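You operate a simulated robot arm through the tools that you are given. There is no shell and no other tool.

The job below is to be done with a simulated two-armed robot. You get a single attempt, and the scene is never put back.

Task
Press the blue tube's cap home and stand it in the tube tray.
Fine: use the press; its tray ends pulled out. Set down upright: what you pick out.

The check looks at the end state, three seconds after you hand in, the way a careful person would. Anything else that was tipped, shoved, dropped, spilled or broken makes it a failure. Lids that push on must go on centred and level and be pressed home; caps that screw on are set level and turned clockwise until they are tight.

Robot
Two 7-joint arms with fingered hands on one trunk that stands fixed in place. Base frame: the origin is at the foot of the trunk, x ahead of it, y to its left, z up. Units: m, rad, N and s.
The left shoulder is at [0.069, 0.152, 1.091], the right one opposite. With the tool pointing down near the work surface each hand reaches from about 0.44 to 0.82 m from the base axis, measured 20 degrees to its own side. Payload 3.8 kg a hand.
The TCP of each hand is the grasp point between the finger pads, 0.03 m short of the fingertips. In the tool frame z runs along the fingers and y along their closing line. Largest opening 0.104 m; the body of the gripper starts 0.035 m behind the TCP. The gripper is a hand of 5 fingers: y runs from the thumb to the fingers, the wrist lies at [-0.015, -0.104, -0.178] in the tool frame, and closing takes about 1.5 s.
Orientation is told as [roll, pitch, yaw] about the base's x, y, z axes, in that order, counted from this pose: with the fingers straight down and the wrist toward the robot, the tool's x, y and z point along [0, 1, 0], [1, 0, 0] and [0, 0, -1] of the base frame.

Tools
- The arms move only by the tool nudge_tool. It takes "left_moves", "right_moves" or both (then of equal length, played together; a hand with none holds still); each is one flat list of numbers, 7 for each row, row after row: the shift along the base's x, y, z in m, then the turn, a rotation vector about the base's x, y, z in rad, then the finger opening in m, from 0 to 0.104. In form: [dx, dy, dz, ax, ay, az, hand, dx, dy, dz, ax, ay, az, hand, ...]. A call has 1 to 20 rows; each row shifts and turns the commanded pose from where the row before left it. A row lasts 0.2 s, in which the tool goes at most 0.05 m and 0.15 rad; a call with a longer step from one row to the next is refused whole, and so is a gripper value outside its range. A pose out of reach is approached as far as the arm can. The call stops where the force on the tool passes 50 N (or 10 N more than at its start, if that is more) or the arm is blocked; 0.2 s more then pass. The fingers move at their own pace (about 0.072 m/s each) and stop on an object; they squeeze with about 31 N. The grip force told is the motor's: it shows also when the fingers shut on nothing. Time passes only in rows, and 0.2 s behind the last, so rows that do not move let the fingers close. The reply holds the time, the measured pose of the TCP, the force on the tool along the base axes, the opening and the grip force, in the units named above and with some noise, with the torque about the TCP (base axes, N m) and any sound that the robot's microphone picked up.
- Cameras (640 x 400 px; columns grow to the right, rows downward): "scene" is now at [0.1833, 0.0368, 1.264]; the picture's right is [0.39, -0.92, -0.08], its down [-0.36, -0.07, -0.93] and it looks along [0.85, 0.39, -0.35] (base axes); focal length 214 px, centre (320, 200). "left" rides on the left gripper at [-0.08, -0.078, -0.141] in its tool frame; the picture's right is [-0.78, -0.30, 0.56], its down [0.53, -0.78, 0.33] and it looks along [0.33, 0.56, 0.76] (tool axes); focal length 247 px, centre (320, 200). "right" rides on the right gripper at [0.08, -0.078, -0.141] in its tool frame; the picture's right is [-0.78, 0.30, -0.56], its down [-0.53, -0.78, 0.33] and it looks along [-0.33, 0.56, 0.76] (tool axes); focal length 247 px, centre (320, 200). There is no depth. A picture from a camera that has moved, and an enlarged one, comes with that camera's place and axes in the base frame and with its lens.
- capture(camera): a new picture of that camera. The clock stands still meanwhile.
- slide_trunk(by): slides the trunk up (or, below 0, down) by that many m; the arms and the scene camera ride with it, the base frame stays. It gives what a move gives, with no picture.
- hand_shape(shape, hand): the hand has 5 fingers and takes this shape, open, in about a second: jaw (thumb against the fingers, like two jaws); tri (thumb and two fingers); tip (a fingertip pinch); poke (one finger out to press); point (the index stretched); flat (the hand flat); cup (the hand cupped); fist (a fist). The gripper value then closes the fingers along that shape, each until it touches; the sizes above hold for jaw. It gives what a move gives, with no picture.
- turn_head(pan, tilt): turns the head with the scene camera to pan (to the left, within 1.396 rad either way) and tilt (down, from -0.506 to 1.204), counted from straight ahead of the robot. It gives what a move gives.
- inspect(camera, box): a new picture of the part [left, top, right, bottom] of that camera's present view, enlarged. The clock stands still meanwhile.
- finish_job(): hands the job in; it is judged then, once.

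Places have to be worked out from the pictures, the camera data and where the tool is seen. Open the grippers and draw the arms clear of the work before you hand the job in, unless the task says otherwise.

The tools are called after ">>>" by a JSON object that holds its "name" and its "arguments". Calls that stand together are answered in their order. nudge_tool: Moves the arms, as the interface text tells. Its arguments: {"type":"object","properties":{"left_moves":{"type":"array"},"right_moves":{"type":"array"}},"required":[]} The other tools are called the same way: slide_trunk (by) slides the trunk up or down; hand_shape (shape, hand) gives the hand a shape; turn_head (pan, tilt) turns the head that bears the scene camera; capture (camera) takes a picture; inspect (camera, box) takes an enlarged picture of a part of a camera's view; finish_job () hands the job in.

At the start:

```text
time: 0.0
left_eef_pos: [0.3579, 0.3699, 1.1664]
left_orientation: [0.0, 0.002, -0.002]
left_ft_force: [0.0, -0.3, -0.6]
left_torque: [0.01, 0.02, -0.01]
left_finger_gap: 0.1038
left_gripper_force: 0.0
left_shape: jaw
right_eef_pos: [0.5147, -0.0408, 1.2753]
right_orientation: [0.0, 0.001, 0.0]
right_ft_force: [0.6, -0.6, 0.4]
right_torque: [0.0, 0.0, -0.01]
right_finger_gap: 0.1037
right_gripper_force: 0.0
right_shape: jaw
trunk travel left (down, up): [-0.175, 0.281]
head pan, tilt: [0.407, 0.171]
```

scene: 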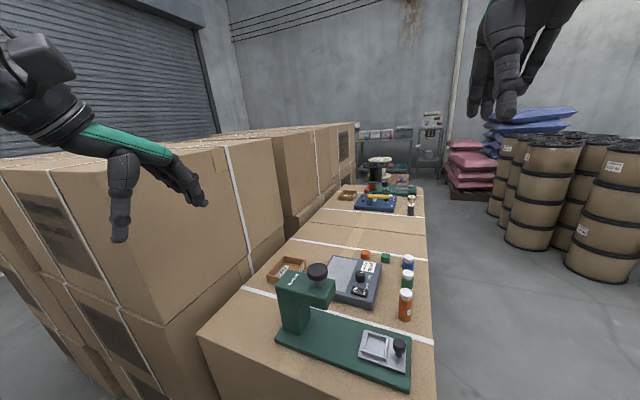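
right: 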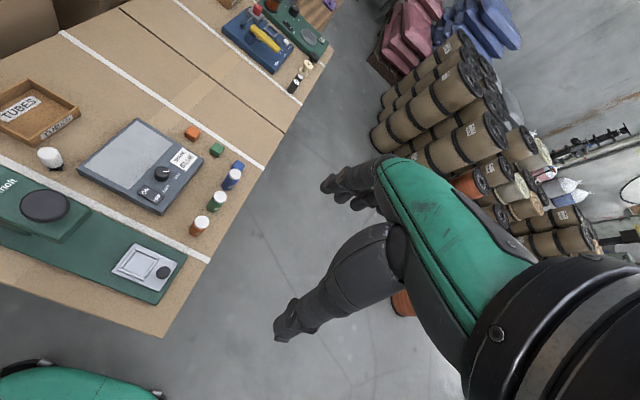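
left: 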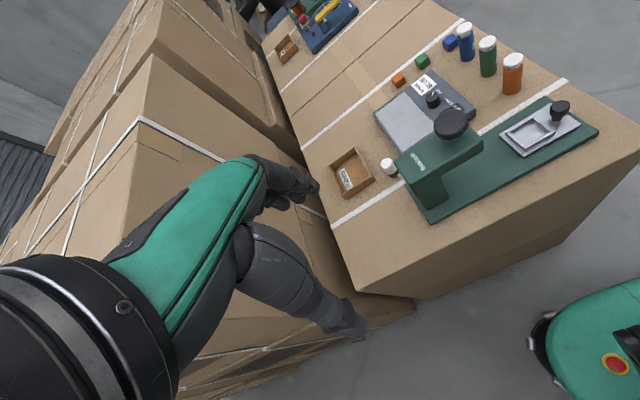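

I see a green press with a pulled-out tray, three tubes (blue, green, orange), a scale and a TUBES tray. I'll look closer before moving anything.

>>> {"name": "inspect", "arguments": {"camera": "scene", "box": [200, 230, 440, 390]}}

>>> {"name": "inspect", "arguments": {"camera": "left", "box": [300, 10, 620, 230]}}

>>> {"name": "inspect", "arguments": {"camera": "right", "box": [0, 60, 280, 320]}}

```text
2.50 times, centred on (320, 310) of scene
camera zoom: at [0.1833, 0.0368, 1.264], right [0.39, -0.92, -0.08], down [-0.36, -0.07, -0.93], along [0.85, 0.39, -0.35], focal length 536 px, centre (320, -75)
```

zoom: 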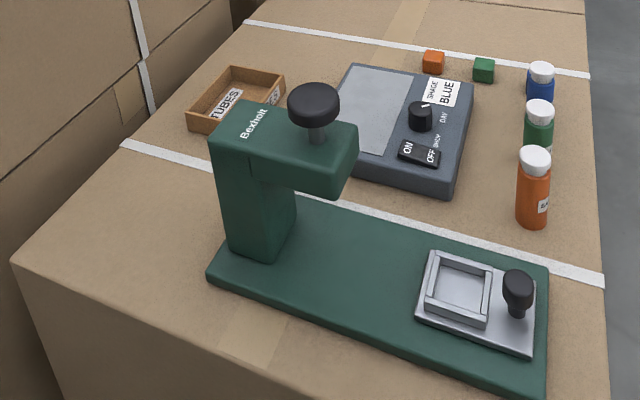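

```text
1.82 times, centred on (460, 120) of left
camera zoom: at [0.2789, 0.2898, 1.3069], right [-0.3, -0.78, -0.56], down [-0.78, 0.54, -0.33], along [0.56, 0.33, -0.76], focal length 449 px, centre (66, 346)
```

zoom: 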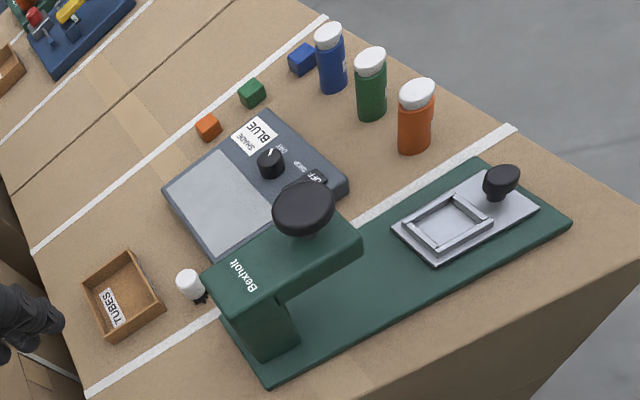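

```text
1.54 times, centred on (140, 190) of right
camera zoom: at [0.4392, 0.0389, 1.4174], right [0.3, -0.78, 0.56], down [-0.78, -0.53, -0.33], along [0.55, -0.33, -0.76], focal length 380 px, centre (597, 215)
```

zoom: 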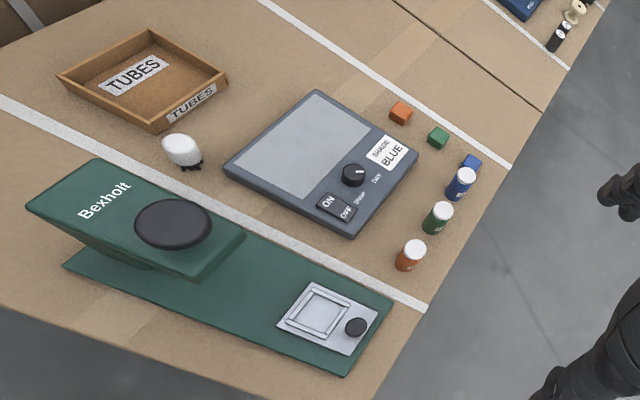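

Rough triangulation: table about z 0.77, blue tube near (0.77, 0.027), press tray near (0.515, 0.08), press knob near (0.50, 0.20, 0.98), TUBES tray near (0.68, 0.41). I'll turn the head down toward the work for better views.

>>> {"name": "turn_head", "arguments": {"pan": 0.15, "tilt": 0.75}}

```text
time: 1.0
left_eef_pos: [0.3577, 0.3701, 1.1674]
left_orientation: [-0.001, 0.0, -0.002]
left_ft_force: [-1.1, -0.2, 0.4]
left_torque: [-0.03, 0.0, 0.0]
left_finger_gap: 0.1036
left_gripper_force: 0.0
left_shape: jaw
right_eef_pos: [0.5162, -0.0411, 1.2761]
right_orientation: [0.0, 0.002, 0.0]
right_ft_force: [-0.1, -0.1, 0.1]
right_torque: [0.0, -0.03, -0.01]
right_finger_gap: 0.1035
right_gripper_force: 0.1
right_shape: jaw
trunk travel left (down, up): [-0.175, 0.281]
head pan, tilt: [0.15, 0.75]
```

Now I take the scene view with the head turned.

>>> {"name": "capture", "arguments": {"camera": "scene"}}

>>> {"name": "inspect", "arguments": {"camera": "scene", "box": [200, 100, 440, 250]}}

```text
taken
camera scene: at [0.1691, 0.0125, 1.2134], right [0.15, -0.99, -0.03], down [-0.81, -0.1, -0.58], along [0.57, 0.11, -0.82], focal length 214 px, centre (320, 200)
```

scene: 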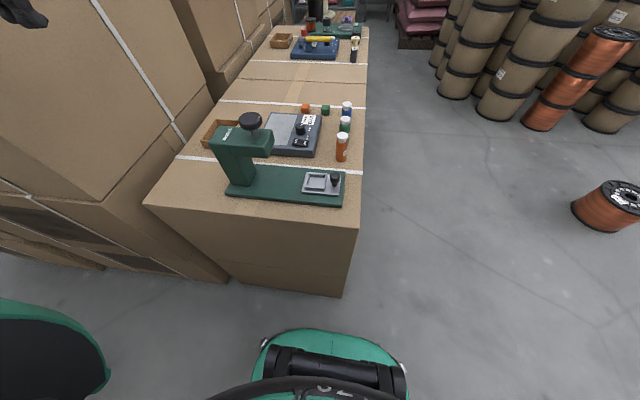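

```text
2.67 times, centred on (320, 175) of scene
camera zoom: at [0.1691, 0.0125, 1.2134], right [0.15, -0.99, -0.03], down [-0.81, -0.1, -0.58], along [0.57, 0.11, -0.82], focal length 572 px, centre (320, 267)
```

zoom: 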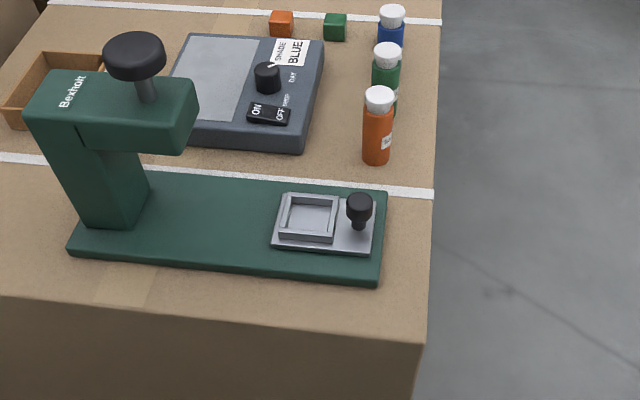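

The views agree on placement. I'll move the right hand to about 0.2 m above the blue tube with a slight yaw, for a close look from its wrist camera.

>>> {"name": "nudge_tool", "arguments": {"right_moves": [0.032, 0.0085, -0.033, 0, 0, 0.0375, 0.07, 0.032, 0.0085, -0.033, 0, 0, 0.0375, 0.07, 0.032, 0.0085, -0.033, 0, 0, 0.0375, 0.07, 0.032, 0.0085, -0.033, 0, 0, 0.0375, 0.07, 0.032, 0.0085, -0.033, 0, 0, 0.0375, 0.07, 0.032, 0.0085, -0.033, 0, 0, 0.0375, 0.07, 0.032, 0.0085, -0.033, 0, 0, 0.0375, 0.07, 0.032, 0.0085, -0.033, 0, 0, 0.0375, 0.07, 0, 0, 0, 0, 0, 0, 0.07]}}

>>> {"name": "turn_head", "arguments": {"pan": 0.15, "tilt": 0.5}}

>>> {"name": "capture", "arguments": {"camera": "right"}}

>>> {"name": "inspect", "arguments": {"camera": "scene", "box": [200, 100, 460, 260]}}

```text
time: 3.0
left_eef_pos: [0.3575, 0.3682, 1.1679]
left_orientation: [-0.001, -0.001, -0.002]
left_ft_force: [-0.2, -0.8, 0.4]
left_torque: [0.02, 0.03, -0.04]
left_finger_gap: 0.1035
left_gripper_force: 0.0
left_shape: jaw
right_eef_pos: [0.7433, 0.0238, 1.0238]
right_orientation: [0.001, 0.001, 0.281]
right_ft_force: [0.7, -0.5, 0.2]
right_torque: [-0.02, -0.01, -0.03]
right_finger_gap: 0.0705
right_gripper_force: 0.1
right_shape: jaw
right hand out of reach, approached as far as the arm can: row 8
trunk travel left (down, up): [-0.175, 0.281]
head pan, tilt: [0.15, 0.75]
```

```text
time: 3.8
left_eef_pos: [0.3579, 0.3691, 1.1664]
left_orientation: [0.0, 0.0, -0.001]
left_ft_force: [0.7, 0.8, 0.4]
left_torque: [0.0, 0.02, -0.03]
left_finger_gap: 0.1035
left_gripper_force: 0.1
left_shape: jaw
right_eef_pos: [0.7433, 0.0244, 1.0236]
right_orientation: [0.001, 0.001, 0.282]
right_ft_force: [1.2, 0.1, -0.2]
right_torque: [0.01, 0.02, 0.03]
right_finger_gap: 0.0704
right_gripper_force: 0.0
right_shape: jaw
trunk travel left (down, up): [-0.175, 0.281]
head pan, tilt: [0.15, 0.499]
```

```text
taken
camera right: at [0.6475, 0.0805, 1.1658], right [0.5, -0.66, 0.56], down [-0.6, -0.73, -0.33], along [0.63, -0.17, -0.76], focal length 247 px, centre (320, 200)
```

right: 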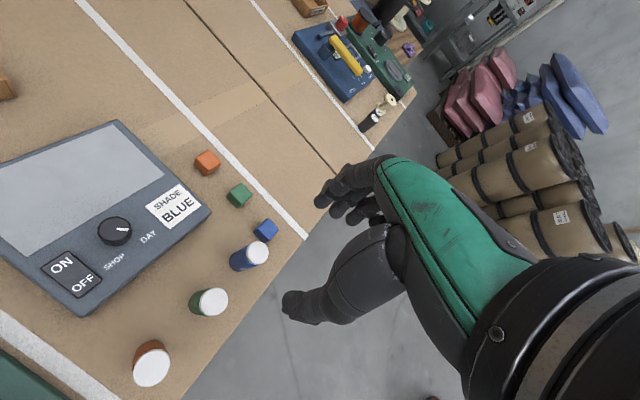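

```text
2.46 times, centred on (330, 180) of scene
camera zoom: at [0.1816, 0.0139, 1.2331], right [0.15, -0.99, -0.03], down [-0.64, -0.07, -0.76], along [0.75, 0.13, -0.65], focal length 528 px, centre (295, 249)
```

zoom: 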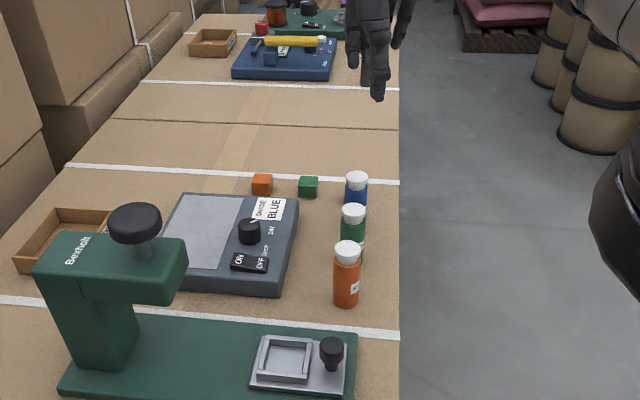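

The right arm ran out of reach at x 0.743. The blue tube is near (0.766, 0.03), slightly closer to the left shoulder, so I'll use the left hand for it. I'll withdraw the right arm first.

>>> {"name": "nudge_tool", "arguments": {"right_moves": [-0.02, -0.01, 0.03, 0, 0, 0, 0.07, -0.035, -0.03, 0.015, 0, 0, -0.04, 0.07, -0.035, -0.03, 0.015, 0, 0, -0.04, 0.07, -0.035, -0.03, 0.015, 0, 0, -0.04, 0.07, -0.035, -0.03, 0.015, 0, 0, -0.04, 0.07, -0.035, -0.03, 0.015, 0, 0, -0.04, 0.07, -0.035, -0.03, 0.015, 0, 0, -0.04, 0.07, -0.035, -0.03, 0.015, 0, 0, -0.04, 0.07]}}

>>> {"name": "slide_trunk", "arguments": {"by": -0.08}}

```text
time: 5.6
left_eef_pos: [0.3558, 0.3673, 1.1667]
left_orientation: [0.003, -0.004, -0.003]
left_ft_force: [0.4, 0.4, 0.7]
left_torque: [0.02, -0.01, -0.03]
left_finger_gap: 0.1037
left_gripper_force: 0.1
left_shape: jaw
right_eef_pos: [0.4758, -0.198, 1.1636]
right_orientation: [0.001, 0.0, 0.021]
right_ft_force: [-0.3, 0.4, -0.3]
right_torque: [0.04, 0.0, -0.02]
right_finger_gap: 0.0702
right_gripper_force: 0.0
right_shape: jaw
trunk travel left (down, up): [-0.175, 0.281]
head pan, tilt: [0.15, 0.499]
```

```text
time: 6.7
left_eef_pos: [0.3574, 0.3696, 1.0875]
left_orientation: [0.0, -0.003, -0.003]
left_ft_force: [-0.4, -0.4, 0.6]
left_torque: [0.0, -0.02, -0.02]
left_finger_gap: 0.1036
left_gripper_force: 0.1
left_shape: jaw
right_eef_pos: [0.477, -0.1977, 1.0819]
right_orientation: [0.001, 0.0, 0.019]
right_ft_force: [0.4, -0.5, 0.9]
right_torque: [0.01, -0.03, 0.02]
right_finger_gap: 0.0701
right_gripper_force: 0.1
right_shape: jaw
trunk travel left (down, up): [-0.095, 0.361]
head pan, tilt: [0.15, 0.499]
```

Trunk is 0.08 lower, level with the wrist height needed. I'll bring the left hand over the press at a safe height to a point short of the blue tube, then look.

>>> {"name": "nudge_tool", "arguments": {"left_moves": [0.0302, -0.0275, 0.0035, 0, 0, -0.0167, 0.075, 0.0302, -0.0275, 0.0035, 0, 0, -0.0167, 0.075, 0.0302, -0.0275, 0.0035, 0, 0, -0.0167, 0.075, 0.0302, -0.0275, 0.0035, 0, 0, -0.0167, 0.075, 0.0302, -0.0275, 0.0035, 0, 0, -0.0167, 0.075, 0.0302, -0.0275, 0.0035, 0, 0, -0.0167, 0.075, 0.0302, -0.0275, 0.0035, 0, 0, -0.0167, 0.075, 0.0302, -0.0275, 0.0035, 0, 0, -0.0167, 0.075, 0.0302, -0.0275, 0.0035, 0, 0, -0.0167, 0.075, 0.0302, -0.0275, 0.0035, 0, 0, -0.0167, 0.075, 0.0302, -0.0275, 0.0035, 0, 0, -0.0167, 0.075, 0.0302, -0.0275, 0.0035, 0, 0, -0.0167, 0.075, 0, 0, -0.035, 0, 0, 0, 0.075, 0, 0, -0.035, 0, 0, 0, 0.075, 0, 0, -0.035, 0, 0, 0, 0.075]}}

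>>> {"name": "capture", "arguments": {"camera": "left"}}

>>> {"name": "capture", "arguments": {"camera": "scene"}}

>>> {"name": "capture", "arguments": {"camera": "right"}}

```text
time: 9.9
left_eef_pos: [0.6606, 0.1495, 0.9973]
left_orientation: [0.0, -0.001, -0.204]
left_ft_force: [-0.4, 0.6, -0.1]
left_torque: [0.0, 0.01, -0.01]
left_finger_gap: 0.0751
left_gripper_force: 0.1
left_shape: jaw
left hand out of reach, approached as far as the arm can: row 10, 11, 12
right_eef_pos: [0.4779, -0.1972, 1.0792]
right_orientation: [-0.001, 0.001, 0.02]
right_ft_force: [-0.4, 0.3, 0.2]
right_torque: [0.01, 0.02, 0.02]
right_finger_gap: 0.07
right_gripper_force: 0.0
right_shape: jaw
trunk travel left (down, up): [-0.095, 0.361]
head pan, tilt: [0.15, 0.499]
```

```text
taken
camera left: at [0.5679, 0.0872, 1.1384], right [-0.45, -0.7, -0.56], down [-0.65, 0.68, -0.33], along [0.61, 0.22, -0.76], focal length 247 px, centre (320, 200)
```

left: 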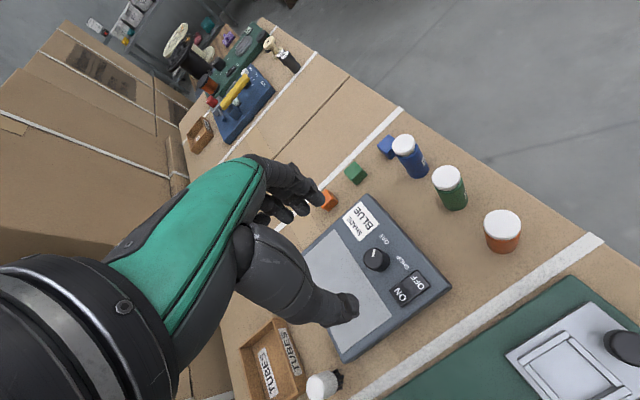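

```text
taken
camera scene: at [0.235, 0.0138, 1.1208], right [0.14, -0.99, -0.05], down [-0.74, -0.07, -0.67], along [0.66, 0.13, -0.74], focal length 214 px, centre (320, 200)
```

scene: 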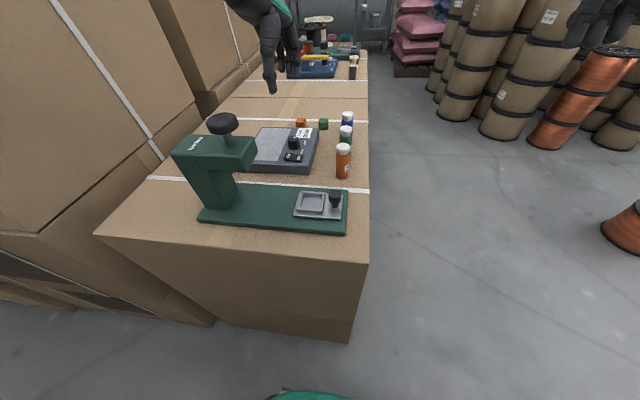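

```text
taken
camera right: at [0.4002, -0.1184, 1.2225], right [0.31, -0.77, 0.56], down [-0.77, -0.55, -0.33], along [0.56, -0.32, -0.76], focal length 247 px, centre (320, 200)
```

right: 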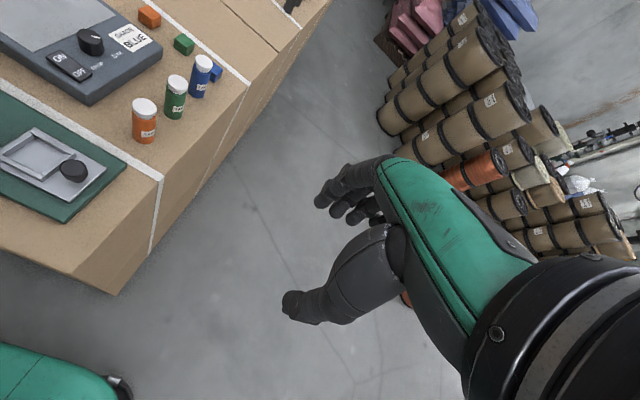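

Lowering also leaned the trunk forward (the camera moved ahead), which helps reach. The high path was the limit, so I'll move the left hand toward the blue tube at a lower but still clear height.

>>> {"name": "nudge_tool", "arguments": {"left_moves": [0.02, -0.028, -0.01, 0, 0, 0, 0.075, 0.02, -0.028, -0.01, 0, 0, 0, 0.075, 0.02, -0.028, -0.01, 0, 0, 0, 0.075, 0.025, -0.028, -0.01, 0, 0, 0, 0.075, 0, 0, 0, 0, 0, 0, 0.075]}}

>>> {"name": "capture", "arguments": {"camera": "left"}}

>>> {"name": "inspect", "arguments": {"camera": "right", "box": [0, 0, 320, 200]}}

>>> {"name": "inspect", "arguments": {"camera": "scene", "box": [240, 60, 440, 190]}}

```text
time: 11.1
left_eef_pos: [0.6846, 0.0963, 0.9543]
left_orientation: [0.0, 0.001, -0.202]
left_ft_force: [-0.3, 0.1, 0.0]
left_torque: [0.02, -0.03, 0.01]
left_finger_gap: 0.0754
left_gripper_force: 0.1
left_shape: jaw
left hand out of reach, approached as far as the arm can: row 2, 3, 4
right_eef_pos: [0.4787, -0.197, 1.0807]
right_orientation: [0.001, 0.001, 0.019]
right_ft_force: [-0.3, 0.6, -0.2]
right_torque: [0.03, 0.0, 0.01]
right_finger_gap: 0.0702
right_gripper_force: 0.0
right_shape: jaw
trunk travel left (down, up): [-0.095, 0.361]
head pan, tilt: [0.15, 0.499]
```

```text
taken
camera left: at [0.5911, 0.0337, 1.0945], right [-0.45, -0.7, -0.56], down [-0.65, 0.68, -0.33], along [0.61, 0.22, -0.76], focal length 247 px, centre (320, 200)
```

left: 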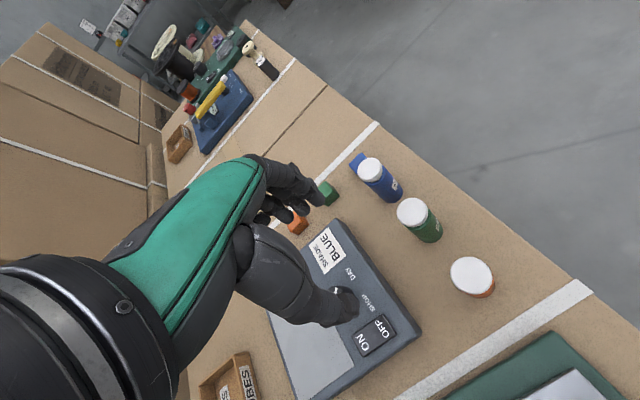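

```text
2.00 times, centred on (160, 100) of right
camera zoom: at [0.3999, -0.1186, 1.2226], right [0.31, -0.77, 0.56], down [-0.77, -0.55, -0.33], along [0.56, -0.32, -0.76], focal length 494 px, centre (640, 400)
```

zoom: 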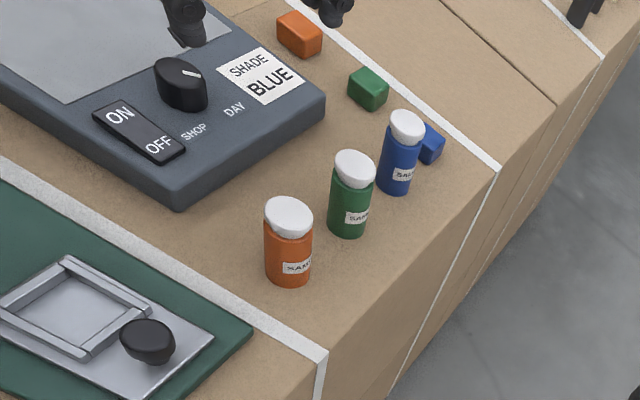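

```text
3.08 times, centred on (340, 125) of scene
camera zoom: at [0.2348, 0.0135, 1.1209], right [0.14, -0.99, -0.05], down [-0.74, -0.07, -0.67], along [0.66, 0.13, -0.74], focal length 660 px, centre (258, 431)
```

zoom: 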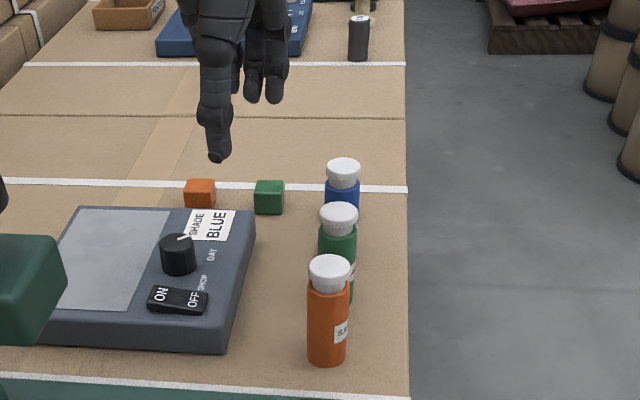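

The left hand stalled at (0.685, 0.096), well short of its nominal reach, so a joint limit may be the cause. I'll probe by going lower and moving in x only, clear of everything.

>>> {"name": "nudge_tool", "arguments": {"left_moves": [0.02, 0, -0.015, 0, 0, 0, 0.075, 0.02, 0, -0.015, 0, 0, 0, 0.075, 0, 0, 0, 0, 0, 0, 0.075]}}

>>> {"name": "nudge_tool", "arguments": {"left_moves": [0, -0.02, 0, 0, 0, 0, 0.075, 0, -0.02, 0, 0, 0, 0, 0.075, 0, 0, 0, 0, 0, 0, 0.075]}}

```text
time: 11.9
left_eef_pos: [0.7, 0.1075, 0.9406]
left_orientation: [-0.001, 0.0, -0.203]
left_ft_force: [-0.1, -0.5, 0.0]
left_torque: [-0.01, 0.03, 0.01]
left_finger_gap: 0.0748
left_gripper_force: 0.0
left_shape: jaw
left hand out of reach, approached as far as the arm can: row 1, 2
right_eef_pos: [0.4774, -0.1971, 1.0811]
right_orientation: [0.001, 0.0, 0.019]
right_ft_force: [-0.6, -0.2, -0.2]
right_torque: [0.0, -0.04, 0.02]
right_finger_gap: 0.0699
right_gripper_force: 0.0
right_shape: jaw
trunk travel left (down, up): [-0.095, 0.361]
head pan, tilt: [0.15, 0.499]
```

```text
time: 12.7
left_eef_pos: [0.7008, 0.1076, 0.9407]
left_orientation: [0.001, 0.0, -0.203]
left_ft_force: [1.3, 0.0, 0.1]
left_torque: [0.0, 0.01, 0.0]
left_finger_gap: 0.0752
left_gripper_force: 0.1
left_shape: jaw
left hand out of reach, approached as far as the arm can: row 1, 2
right_eef_pos: [0.4778, -0.1976, 1.0817]
right_orientation: [-0.001, 0.001, 0.018]
right_ft_force: [-0.4, 0.1, -0.6]
right_torque: [0.0, 0.0, 0.03]
right_finger_gap: 0.0706
right_gripper_force: 0.1
right_shape: jaw
trunk travel left (down, up): [-0.095, 0.361]
head pan, tilt: [0.15, 0.499]
```

Inward motion is what's blocked, independent of x. I'll test whether more inward yaw frees it.

>>> {"name": "nudge_tool", "arguments": {"left_moves": [0, 0, 0, 0, 0, -0.12, 0.075, 0, 0, 0, 0, 0, -0.12, 0.075, 0, -0.02, 0, 0, 0, 0, 0.075, 0, -0.02, 0, 0, 0, 0, 0.075, 0, 0, 0, 0, 0, 0, 0.075]}}

```text
time: 13.9
left_eef_pos: [0.6856, 0.0832, 0.9337]
left_orientation: [-0.001, -0.001, -0.443]
left_ft_force: [-0.7, 0.0, 0.4]
left_torque: [0.02, -0.01, -0.02]
left_finger_gap: 0.0752
left_gripper_force: 0.1
left_shape: jaw
left hand out of reach, approached as far as the arm can: row 3, 4
right_eef_pos: [0.4769, -0.1965, 1.0802]
right_orientation: [0.002, 0.001, 0.02]
right_ft_force: [1.0, 0.5, -0.6]
right_torque: [0.04, -0.01, -0.01]
right_finger_gap: 0.0704
right_gripper_force: 0.0
right_shape: jaw
trunk travel left (down, up): [-0.095, 0.361]
head pan, tilt: [0.15, 0.499]
```

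The limit isn't yaw alone; the lowered trunk seems to have worsened reach. I'll raise the trunk back and retry from there.

>>> {"name": "slide_trunk", "arguments": {"by": 0.08}}

>>> {"name": "nudge_tool", "arguments": {"left_moves": [0, 0, -0.035, 0, 0, 0.06, 0.075, 0, 0, -0.035, 0, 0, 0.06, 0.075, 0.01, -0.01, -0.01, 0, 0, 0.06, 0.075, 0.02, -0.01, 0, 0, 0, 0.06, 0.075, 0.02, -0.02, 0, 0, 0, 0, 0.075, 0, 0, 0, 0, 0, 0, 0.075]}}

```text
time: 15.1
left_eef_pos: [0.6551, 0.0808, 1.1002]
left_orientation: [0.054, -0.109, -0.445]
left_ft_force: [0.2, 0.7, 0.1]
left_torque: [0.02, 0.04, 0.01]
left_finger_gap: 0.0752
left_gripper_force: 0.1
left_shape: jaw
right_eef_pos: [0.4787, -0.1977, 1.1602]
right_orientation: [0.0, 0.002, 0.021]
right_ft_force: [1.6, 1.1, -0.4]
right_torque: [-0.01, 0.02, 0.02]
right_finger_gap: 0.0705
right_gripper_force: 0.0
right_shape: jaw
trunk travel left (down, up): [-0.175, 0.281]
head pan, tilt: [0.15, 0.499]
```

```text
time: 16.5
left_eef_pos: [0.6694, 0.0956, 1.03]
left_orientation: [0.053, -0.112, -0.236]
left_ft_force: [-0.6, 0.0, -0.2]
left_torque: [0.02, 0.0, -0.01]
left_finger_gap: 0.0752
left_gripper_force: 0.1
left_shape: jaw
left hand out of reach, approached as far as the arm can: row 3, 4, 5
right_eef_pos: [0.4778, -0.1976, 1.1599]
right_orientation: [-0.001, 0.001, 0.018]
right_ft_force: [-0.1, 0.4, -0.3]
right_torque: [0.01, 0.03, 0.0]
right_finger_gap: 0.0702
right_gripper_force: 0.0
right_shape: jaw
trunk travel left (down, up): [-0.175, 0.281]
head pan, tilt: [0.15, 0.499]
```

The left arm is at a joint limit in this configuration and picked up a small tilt. I'll retract it to near its start pose and level it. Then I'll try the right arm with the trunk lowered, since that leans the shoulders forward.

>>> {"name": "nudge_tool", "arguments": {"left_moves": [-0.015, 0.01, 0.04, -0.0048, 0.0102, 0.0215, 0.075, -0.025, 0.02, 0.03, -0.0048, 0.0102, 0.0215, 0.075, -0.028, 0.025, 0.02, -0.0048, 0.0102, 0.0215, 0.075, -0.028, 0.025, 0.02, -0.0048, 0.0102, 0.0215, 0.075, -0.03, 0.028, 0.02, -0.0048, 0.0102, 0.0215, 0.075, -0.03, 0.028, 0.0, -0.0048, 0.0102, 0.0215, 0.075, -0.03, 0.028, 0.0, -0.0048, 0.0102, 0.0215, 0.075, -0.03, 0.028, 0.0, -0.0048, 0.0102, 0.0215, 0.075, -0.03, 0.028, 0.0, -0.0048, 0.0102, 0.0215, 0.075, -0.03, 0.028, 0.0, -0.0048, 0.0102, 0.0215, 0.075, -0.03, 0.028, 0.0, -0.0048, 0.0102, 0.0215, 0.075, 0, 0, 0, 0, 0, 0, 0.075]}}

>>> {"name": "slide_trunk", "arguments": {"by": -0.08}}

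>>> {"name": "nudge_tool", "arguments": {"right_moves": [0.035, 0.03, -0.015, 0, 0, 0.04, 0.075, 0.035, 0.03, -0.015, 0, 0, 0.04, 0.075, 0.035, 0.03, -0.015, 0, 0, 0.04, 0.075, 0.035, 0.03, -0.015, 0, 0, 0.04, 0.075, 0.035, 0.03, -0.015, 0, 0, 0.04, 0.075, 0.035, 0.03, -0.015, 0, 0, 0.03, 0.075, 0.03, 0.025, -0.015, 0, 0, 0.03, 0.075, 0, 0, 0, 0, 0, 0, 0.075]}}

```text
time: 19.1
left_eef_pos: [0.365, 0.3679, 1.1592]
left_orientation: [-0.009, -0.006, 0.033]
left_ft_force: [0.4, 0.4, -0.8]
left_torque: [0.03, 0.01, 0.02]
left_finger_gap: 0.0751
left_gripper_force: 0.1
left_shape: jaw
right_eef_pos: [0.4771, -0.1986, 1.1608]
right_orientation: [0.0, 0.001, 0.02]
right_ft_force: [0.4, -0.6, -1.0]
right_torque: [0.02, 0.02, -0.01]
right_finger_gap: 0.0701
right_gripper_force: 0.0
right_shape: jaw
trunk travel left (down, up): [-0.175, 0.281]
head pan, tilt: [0.15, 0.499]
```

```text
time: 20.3
left_eef_pos: [0.3619, 0.371, 1.0778]
left_orientation: [-0.008, -0.007, 0.036]
left_ft_force: [0.4, -0.4, 0.6]
left_torque: [0.04, 0.03, 0.0]
left_finger_gap: 0.0751
left_gripper_force: 0.2
left_shape: jaw
right_eef_pos: [0.4764, -0.1977, 1.0825]
right_orientation: [-0.001, -0.001, 0.023]
right_ft_force: [-0.2, 0.7, 1.1]
right_torque: [0.0, -0.03, 0.04]
right_finger_gap: 0.0699
right_gripper_force: 0.1
right_shape: jaw
trunk travel left (down, up): [-0.095, 0.361]
head pan, tilt: [0.15, 0.499]
```

```text
time: 22.1
left_eef_pos: [0.3629, 0.372, 1.0779]
left_orientation: [-0.01, -0.004, 0.035]
left_ft_force: [-0.2, -0.3, -0.2]
left_torque: [0.02, -0.02, 0.01]
left_finger_gap: 0.0753
left_gripper_force: 0.0
left_shape: jaw
right_eef_pos: [0.7197, 0.0088, 0.9751]
right_orientation: [-0.001, 0.001, 0.283]
right_ft_force: [-0.5, 0.4, 0.4]
right_torque: [0.02, 0.01, 0.01]
right_finger_gap: 0.0746
right_gripper_force: 0.0
right_shape: jaw
trunk travel left (down, up): [-0.095, 0.361]
head pan, tilt: [0.15, 0.499]
```

The right arm went in without a limit this time. I'll continue toward just above the blue tube.

>>> {"name": "nudge_tool", "arguments": {"right_moves": [0.02, 0.01, -0.008, 0, 0, 0, 0.075, 0.02, 0.008, -0.008, 0, 0, 0, 0.075, 0, 0, 0, 0, 0, 0, 0.075]}}

>>> {"name": "capture", "arguments": {"camera": "right"}}

>>> {"name": "inspect", "arguments": {"camera": "scene", "box": [270, 40, 430, 190]}}

```text
time: 22.9
left_eef_pos: [0.3635, 0.3728, 1.078]
left_orientation: [-0.009, -0.005, 0.035]
left_ft_force: [0.7, 0.7, -1.1]
left_torque: [0.02, 0.03, -0.01]
left_finger_gap: 0.0751
left_gripper_force: 0.1
left_shape: jaw
right_eef_pos: [0.7561, 0.0251, 0.9591]
right_orientation: [0.001, 0.001, 0.28]
right_ft_force: [-0.2, 0.5, 0.1]
right_torque: [-0.01, 0.04, 0.01]
right_finger_gap: 0.0746
right_gripper_force: 0.0
right_shape: jaw
trunk travel left (down, up): [-0.095, 0.361]
head pan, tilt: [0.15, 0.499]
```

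```text
taken
camera right: at [0.6609, 0.0819, 1.0999], right [0.5, -0.66, 0.56], down [-0.6, -0.73, -0.33], along [0.63, -0.17, -0.76], focal length 247 px, centre (320, 200)
```

right: 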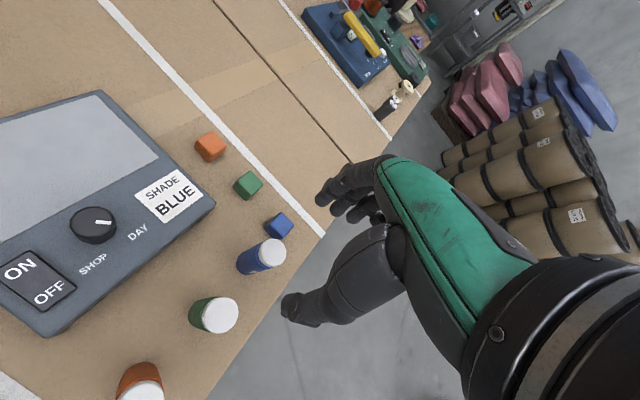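

```text
2.67 times, centred on (350, 115) of scene
camera zoom: at [0.2346, 0.0132, 1.1209], right [0.14, -0.99, -0.05], down [-0.74, -0.07, -0.67], along [0.66, 0.13, -0.74], focal length 572 px, centre (240, 427)
```

zoom: 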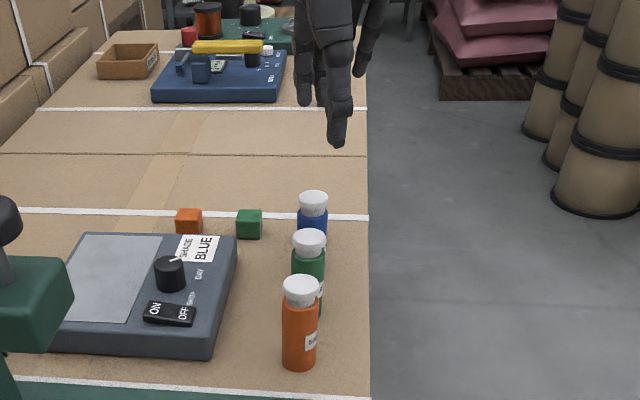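

The right arm now reaches. The cap centre triangulates to (0.766, 0.031), so I'll shift there, narrow the opening to 0.06 and descend to just above cap height for a check.

>>> {"name": "nudge_tool", "arguments": {"right_moves": [0.01, 0.006, -0.015, 0, 0, 0, 0.06, 0, 0, -0.015, 0, 0, 0, 0.06, 0, 0, -0.015, 0, 0, 0, 0.06, 0, 0, -0.009, 0, 0, 0, 0.06, 0, 0, 0, 0, 0, 0, 0.06]}}

>>> {"name": "inspect", "arguments": {"camera": "right", "box": [180, 130, 420, 350]}}

>>> {"name": "inspect", "arguments": {"camera": "scene", "box": [290, 50, 410, 170]}}

```text
time: 24.1
left_eef_pos: [0.3631, 0.371, 1.0777]
left_orientation: [-0.008, -0.005, 0.034]
left_ft_force: [0.1, 0.6, -0.8]
left_torque: [0.01, 0.0, -0.01]
left_finger_gap: 0.0753
left_gripper_force: 0.0
left_shape: jaw
right_eef_pos: [0.7666, 0.031, 0.9061]
right_orientation: [0.001, 0.002, 0.281]
right_ft_force: [-0.3, -0.3, 0.4]
right_torque: [-0.02, 0.02, 0.0]
right_finger_gap: 0.0603
right_gripper_force: 0.1
right_shape: jaw
trunk travel left (down, up): [-0.095, 0.361]
head pan, tilt: [0.15, 0.499]
```

```text
1.82 times, centred on (300, 240) of right
camera zoom: at [0.6711, 0.0875, 1.0467], right [0.5, -0.66, 0.56], down [-0.6, -0.73, -0.33], along [0.63, -0.17, -0.76], focal length 449 px, centre (356, 127)
```

zoom: 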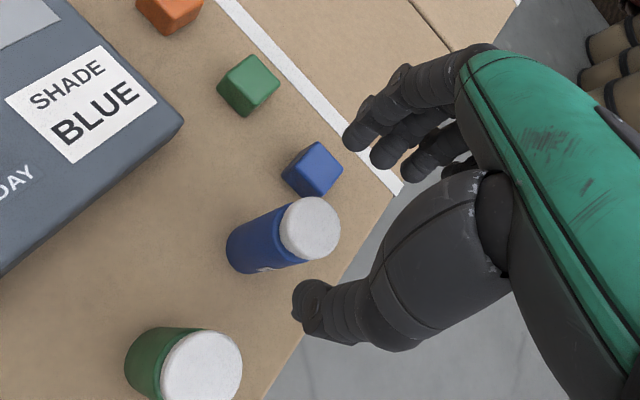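

```text
3.33 times, centred on (350, 110) of scene
camera zoom: at [0.2346, 0.0136, 1.1209], right [0.14, -0.99, -0.05], down [-0.74, -0.07, -0.67], along [0.66, 0.13, -0.74], focal length 715 px, centre (220, 500)
```

zoom: 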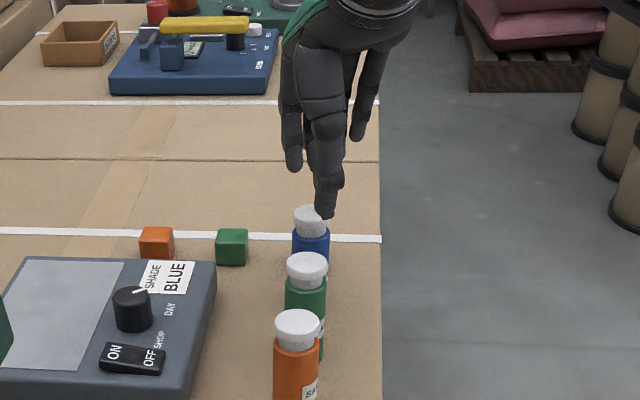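

The cap reads at (0.763, 0.031), about 3 mm nearer than the TCP. The thumb clears the green tube, so I'll narrow to 0.054, shift -3 mm in x and descend to TCP z about 0.836.

>>> {"name": "nudge_tool", "arguments": {"right_moves": [-0.003, 0, 0, 0, 0, 0, 0.054, 0, 0, 0, 0, 0, 0, 0.054, 0, 0, -0.014, 0, 0, 0, 0.054, 0, 0, -0.014, 0, 0, 0, 0.054, 0, 0, -0.014, 0, 0, 0, 0.054, 0, 0, -0.014, 0, 0, 0, 0.054, 0, 0, -0.014, 0, 0, 0, 0.054, 0, 0, 0, 0, 0, 0, 0.054]}}

>>> {"name": "inspect", "arguments": {"camera": "right", "box": [180, 130, 420, 350]}}

>>> {"name": "inspect", "arguments": {"camera": "scene", "box": [290, 50, 410, 170]}}

```text
time: 25.9
left_eef_pos: [0.3618, 0.3714, 1.0781]
left_orientation: [-0.01, -0.006, 0.035]
left_ft_force: [0.4, 0.2, -0.3]
left_torque: [-0.02, 0.04, 0.0]
left_finger_gap: 0.0753
left_gripper_force: 0.1
left_shape: jaw
right_eef_pos: [0.7639, 0.0324, 0.8352]
right_orientation: [0.001, 0.003, 0.28]
right_ft_force: [0.0, -0.1, 0.0]
right_torque: [-0.01, 0.02, 0.05]
right_finger_gap: 0.0545
right_gripper_force: 0.0
right_shape: jaw
trunk travel left (down, up): [-0.095, 0.361]
head pan, tilt: [0.15, 0.499]
```

```text
1.82 times, centred on (300, 240) of right
camera zoom: at [0.6681, 0.0881, 0.977], right [0.5, -0.66, 0.56], down [-0.6, -0.73, -0.33], along [0.63, -0.17, -0.76], focal length 449 px, centre (356, 127)
```

zoom: 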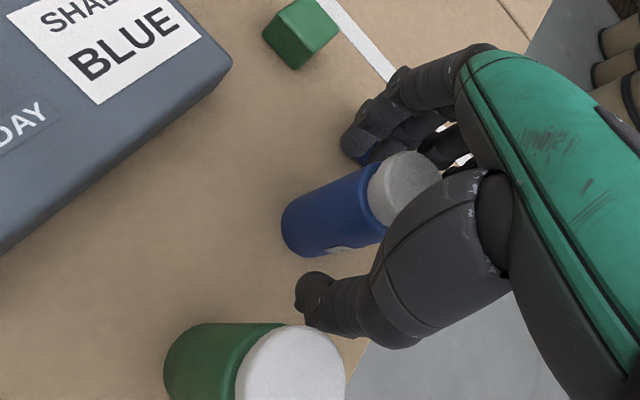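

```text
3.33 times, centred on (350, 110) of scene
camera zoom: at [0.2346, 0.0137, 1.121], right [0.14, -0.99, -0.05], down [-0.74, -0.07, -0.67], along [0.66, 0.13, -0.74], focal length 715 px, centre (220, 500)
```

zoom: 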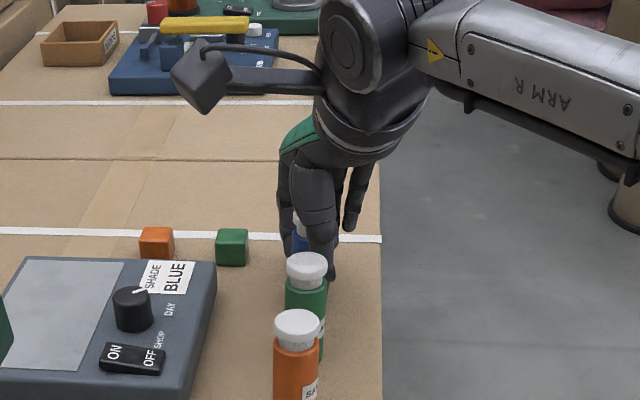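

The tube sits centred between thumb and fingers, with the cap's lower edge about at TCP height. I'll drop 4 mm more so the pads hold the body rather than the cap, then close.

>>> {"name": "nudge_tool", "arguments": {"right_moves": [0, 0, -0.004, 0, 0, 0, 0.054, 0, 0, 0, 0, 0, 0, 0.04, 0, 0, 0, 0, 0, 0, 0.02, 0, 0, 0, 0, 0, 0, 0.01, 0, 0, 0, 0, 0, 0, 0.01, 0, 0, 0, 0, 0, 0, 0.01, 0, 0, 0, 0, 0, 0, 0.01]}}

>>> {"name": "inspect", "arguments": {"camera": "right", "box": [180, 130, 420, 350]}}

>>> {"name": "inspect", "arguments": {"camera": "scene", "box": [290, 50, 410, 170]}}

```text
time: 27.5
left_eef_pos: [0.3633, 0.3719, 1.0779]
left_orientation: [-0.008, -0.006, 0.034]
left_ft_force: [0.7, 0.0, -0.3]
left_torque: [-0.02, 0.0, -0.02]
left_finger_gap: 0.0752
left_gripper_force: 0.1
left_shape: jaw
right_eef_pos: [0.7643, 0.031, 0.8315]
right_orientation: [0.002, 0.002, 0.279]
right_ft_force: [-0.1, -0.5, -0.1]
right_torque: [0.0, 0.05, 0.01]
right_finger_gap: 0.0216
right_gripper_force: 30.5
right_shape: jaw
trunk travel left (down, up): [-0.095, 0.361]
head pan, tilt: [0.15, 0.499]
```

```text
1.82 times, centred on (300, 240) of right
camera zoom: at [0.6686, 0.0878, 0.9734], right [0.5, -0.66, 0.56], down [-0.6, -0.73, -0.33], along [0.63, -0.17, -0.76], focal length 449 px, centre (356, 127)
```

zoom: 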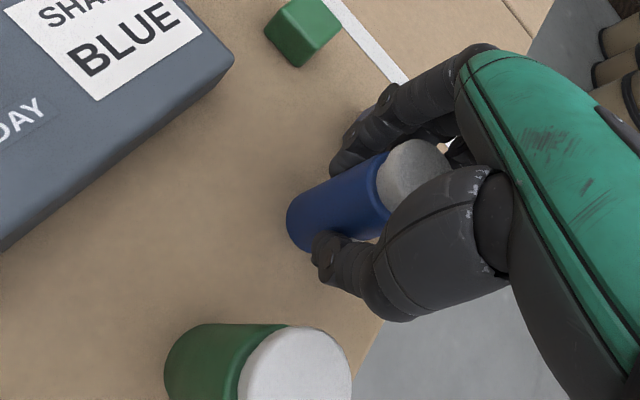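

```text
3.33 times, centred on (350, 110) of scene
camera zoom: at [0.2346, 0.0136, 1.1209], right [0.14, -0.99, -0.05], down [-0.74, -0.07, -0.67], along [0.66, 0.13, -0.74], focal length 715 px, centre (220, 500)
```

zoom: 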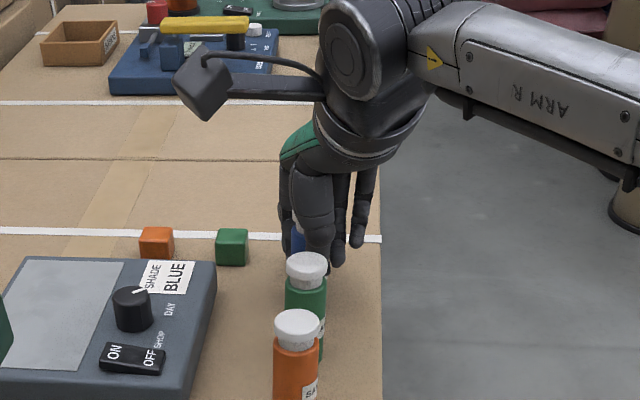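

Grip is 30.5 N on the tube body with the cap untouched. I'll lift slowly and check the tube follows upright.

>>> {"name": "nudge_tool", "arguments": {"right_moves": [0, 0, 0.01, 0, 0, 0, 0.01, 0, 0, 0.02, 0, 0, 0, 0.01, 0, 0, 0.03, 0, 0, 0, 0.01, 0, 0, 0.03, 0, 0, 0, 0.01, 0, 0, 0.03, 0, 0, 0, 0.01, 0, 0, 0, 0, 0, 0, 0.01]}}

>>> {"name": "inspect", "arguments": {"camera": "right", "box": [180, 130, 420, 350]}}

>>> {"name": "inspect", "arguments": {"camera": "scene", "box": [270, 10, 430, 170]}}

```text
time: 28.9
left_eef_pos: [0.364, 0.3712, 1.0767]
left_orientation: [-0.008, -0.005, 0.034]
left_ft_force: [-1.1, -0.8, -0.3]
left_torque: [0.0, 0.0, -0.02]
left_finger_gap: 0.0753
left_gripper_force: 0.2
left_shape: jaw
right_eef_pos: [0.765, 0.0315, 0.9511]
right_orientation: [-0.001, 0.002, 0.279]
right_ft_force: [0.5, -0.4, -0.5]
right_torque: [0.03, 0.02, -0.02]
right_finger_gap: 0.0214
right_gripper_force: 31.0
right_shape: jaw
trunk travel left (down, up): [-0.095, 0.361]
head pan, tilt: [0.15, 0.499]
```

```text
1.82 times, centred on (300, 240) of right
camera zoom: at [0.6701, 0.0877, 1.0931], right [0.5, -0.66, 0.56], down [-0.6, -0.73, -0.33], along [0.62, -0.17, -0.76], focal length 449 px, centre (356, 127)
```

zoom: 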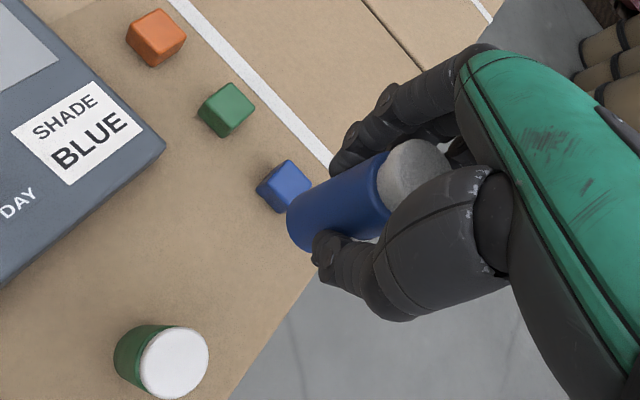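

```text
2.50 times, centred on (350, 90) of scene
camera zoom: at [0.2353, 0.0134, 1.1207], right [0.14, -0.99, -0.05], down [-0.74, -0.07, -0.67], along [0.66, 0.13, -0.74], focal length 536 px, centre (245, 475)
```

zoom: 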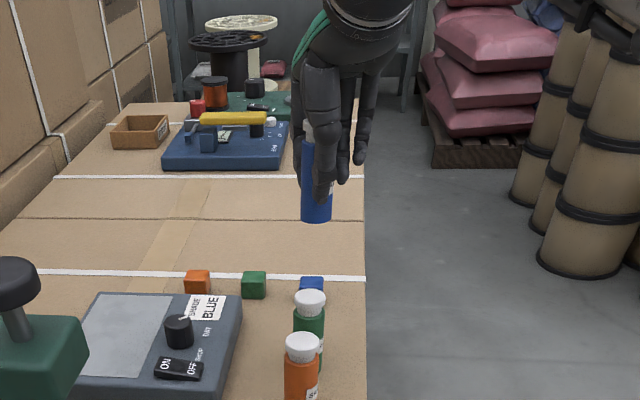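

The tube is held upright with its cap on, and nothing else moved. I'll carry it back over to just before the press tray, turning yaw to zero, and keep it high.

>>> {"name": "nudge_tool", "arguments": {"right_moves": [-0.035, 0.002, 0.004, 0, 0, -0.04, 0.01, -0.035, 0.002, 0.004, 0, 0, -0.04, 0.01, -0.035, 0.002, 0.004, 0, 0, -0.04, 0.01, -0.035, 0.002, 0.004, 0, 0, -0.04, 0.01, -0.035, 0.002, 0.004, 0, 0, -0.04, 0.01, -0.035, 0.002, 0.004, 0, 0, -0.04, 0.01, -0.035, 0.002, 0.004, 0, 0, -0.04, 0.01, 0, 0, 0, 0, 0, 0, 0.01]}}

>>> {"name": "capture", "arguments": {"camera": "right"}}

>>> {"name": "inspect", "arguments": {"camera": "scene", "box": [160, 90, 400, 240]}}

>>> {"name": "capture", "arguments": {"camera": "left"}}

```text
time: 30.7
left_eef_pos: [0.3622, 0.3713, 1.0779]
left_orientation: [-0.009, -0.004, 0.035]
left_ft_force: [-0.5, 0.4, -0.2]
left_torque: [0.01, -0.02, -0.01]
left_finger_gap: 0.0751
left_gripper_force: 0.0
left_shape: jaw
right_eef_pos: [0.521, 0.0473, 0.9808]
right_orientation: [0.001, 0.0, 0.001]
right_ft_force: [0.0, -0.6, -0.2]
right_torque: [0.0, 0.0, -0.02]
right_finger_gap: 0.0211
right_gripper_force: 31.0
right_shape: jaw
trunk travel left (down, up): [-0.095, 0.361]
head pan, tilt: [0.15, 0.499]
```

```text
taken
camera right: at [0.4434, 0.1279, 1.1229], right [0.3, -0.78, 0.56], down [-0.78, -0.53, -0.33], along [0.55, -0.33, -0.76], focal length 247 px, centre (320, 200)
```

right: 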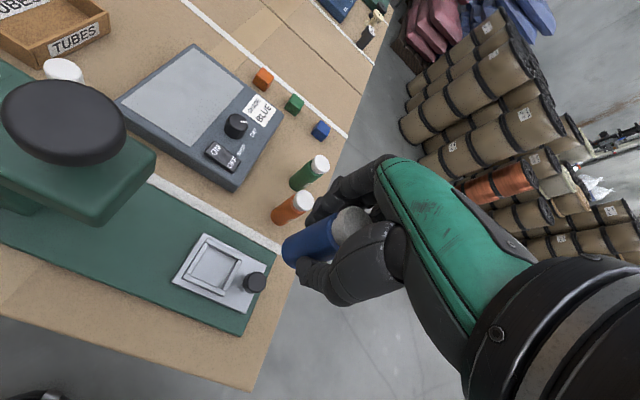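

```text
2.67 times, centred on (280, 165) of scene
camera zoom: at [0.2352, 0.0134, 1.1207], right [0.14, -0.99, -0.05], down [-0.74, -0.07, -0.67], along [0.66, 0.13, -0.74], focal length 572 px, centre (427, 293)
```

zoom: 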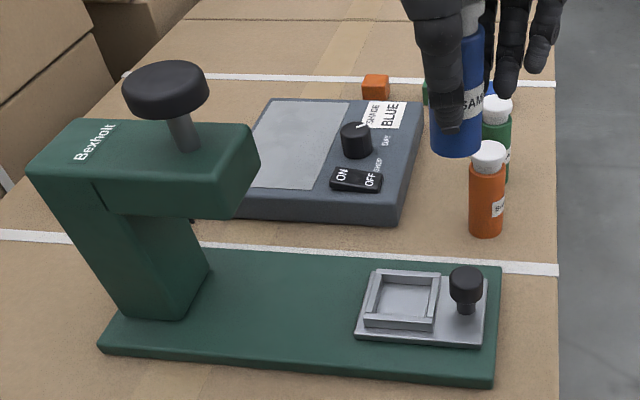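

```text
taken
camera left: at [0.2873, 0.2906, 1.2183], right [-0.27, -0.79, -0.55], down [-0.79, 0.5, -0.34], along [0.55, 0.35, -0.76], focal length 247 px, centre (320, 200)
```

left: 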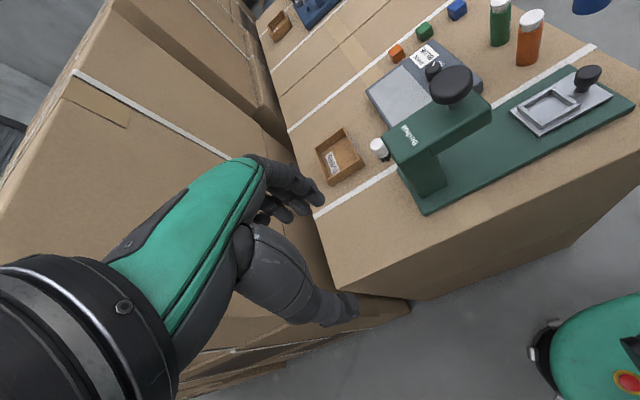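

Across the three cameras the tray pocket centre agrees best at about (0.507, 0.085), z 0.80. I'll yaw +0.4 to keep the wrist camera away from the press knob and my fingers off the tray knob. Then I'll move over the pocket and stop above it.

>>> {"name": "nudge_tool", "arguments": {"right_moves": [-0.003, 0.006, 0, 0, 0, 0.1, 0.01, -0.004, 0.01, 0, 0, 0, 0.1, 0.01, -0.004, 0.011, 0, 0, 0, 0.1, 0.01, -0.003, 0.011, 0, 0, 0, 0.1, 0.01, 0, 0, -0.025, 0, 0, 0, 0.01, 0, 0, -0.025, 0, 0, 0, 0.01, 0, 0, -0.02, 0, 0, 0, 0.01, 0, 0, 0, 0, 0, 0, 0.01]}}

>>> {"name": "capture", "arguments": {"camera": "right"}}

>>> {"name": "inspect", "arguments": {"camera": "scene", "box": [160, 90, 400, 240]}}

>>> {"name": "inspect", "arguments": {"camera": "left", "box": [400, 0, 640, 180]}}

```text
time: 32.5
left_eef_pos: [0.363, 0.3716, 1.0768]
left_orientation: [-0.01, -0.006, 0.036]
left_ft_force: [0.2, 0.5, -0.2]
left_torque: [-0.02, 0.0, -0.02]
left_finger_gap: 0.0752
left_gripper_force: 0.1
left_shape: jaw
right_eef_pos: [0.506, 0.0846, 0.9073]
right_orientation: [0.001, 0.003, 0.398]
right_ft_force: [0.4, 0.6, -0.9]
right_torque: [0.01, -0.02, 0.0]
right_finger_gap: 0.0209
right_gripper_force: 31.2
right_shape: jaw
trunk travel left (down, up): [-0.095, 0.361]
head pan, tilt: [0.15, 0.499]
```

```text
taken
camera right: at [0.4047, 0.1279, 1.0499], right [0.58, -0.6, 0.56], down [-0.51, -0.8, -0.33], along [0.64, -0.09, -0.76], focal length 247 px, centre (320, 200)
```

right: 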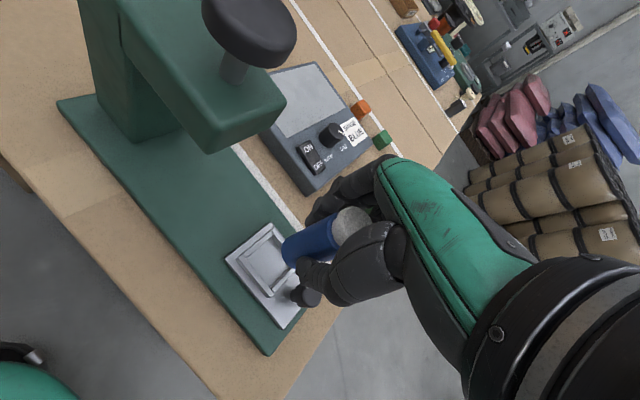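

```text
2.67 times, centred on (280, 165) of scene
camera zoom: at [0.2346, 0.0137, 1.121], right [0.14, -0.99, -0.05], down [-0.74, -0.07, -0.67], along [0.66, 0.13, -0.74], focal length 572 px, centre (427, 293)
```

zoom: 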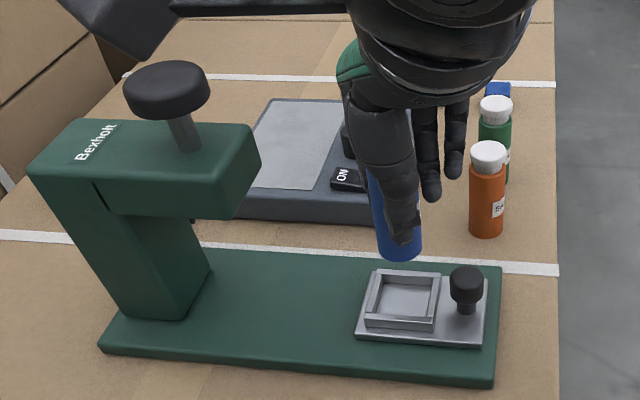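

```text
2.22 times, centred on (520, 90) of left
camera zoom: at [0.2866, 0.2908, 1.2185], right [-0.27, -0.79, -0.55], down [-0.79, 0.5, -0.34], along [0.55, 0.35, -0.76], focal length 549 px, centre (-124, 444)
```

zoom: 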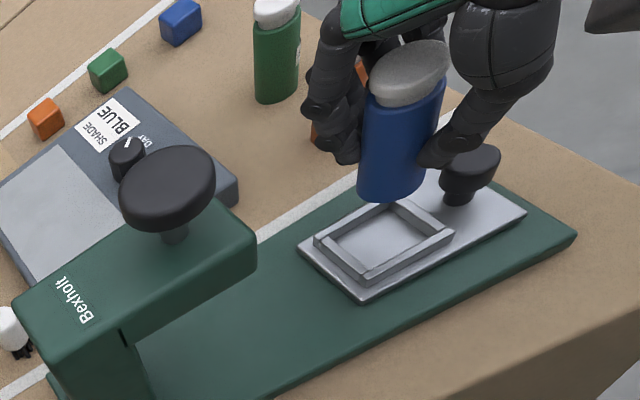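

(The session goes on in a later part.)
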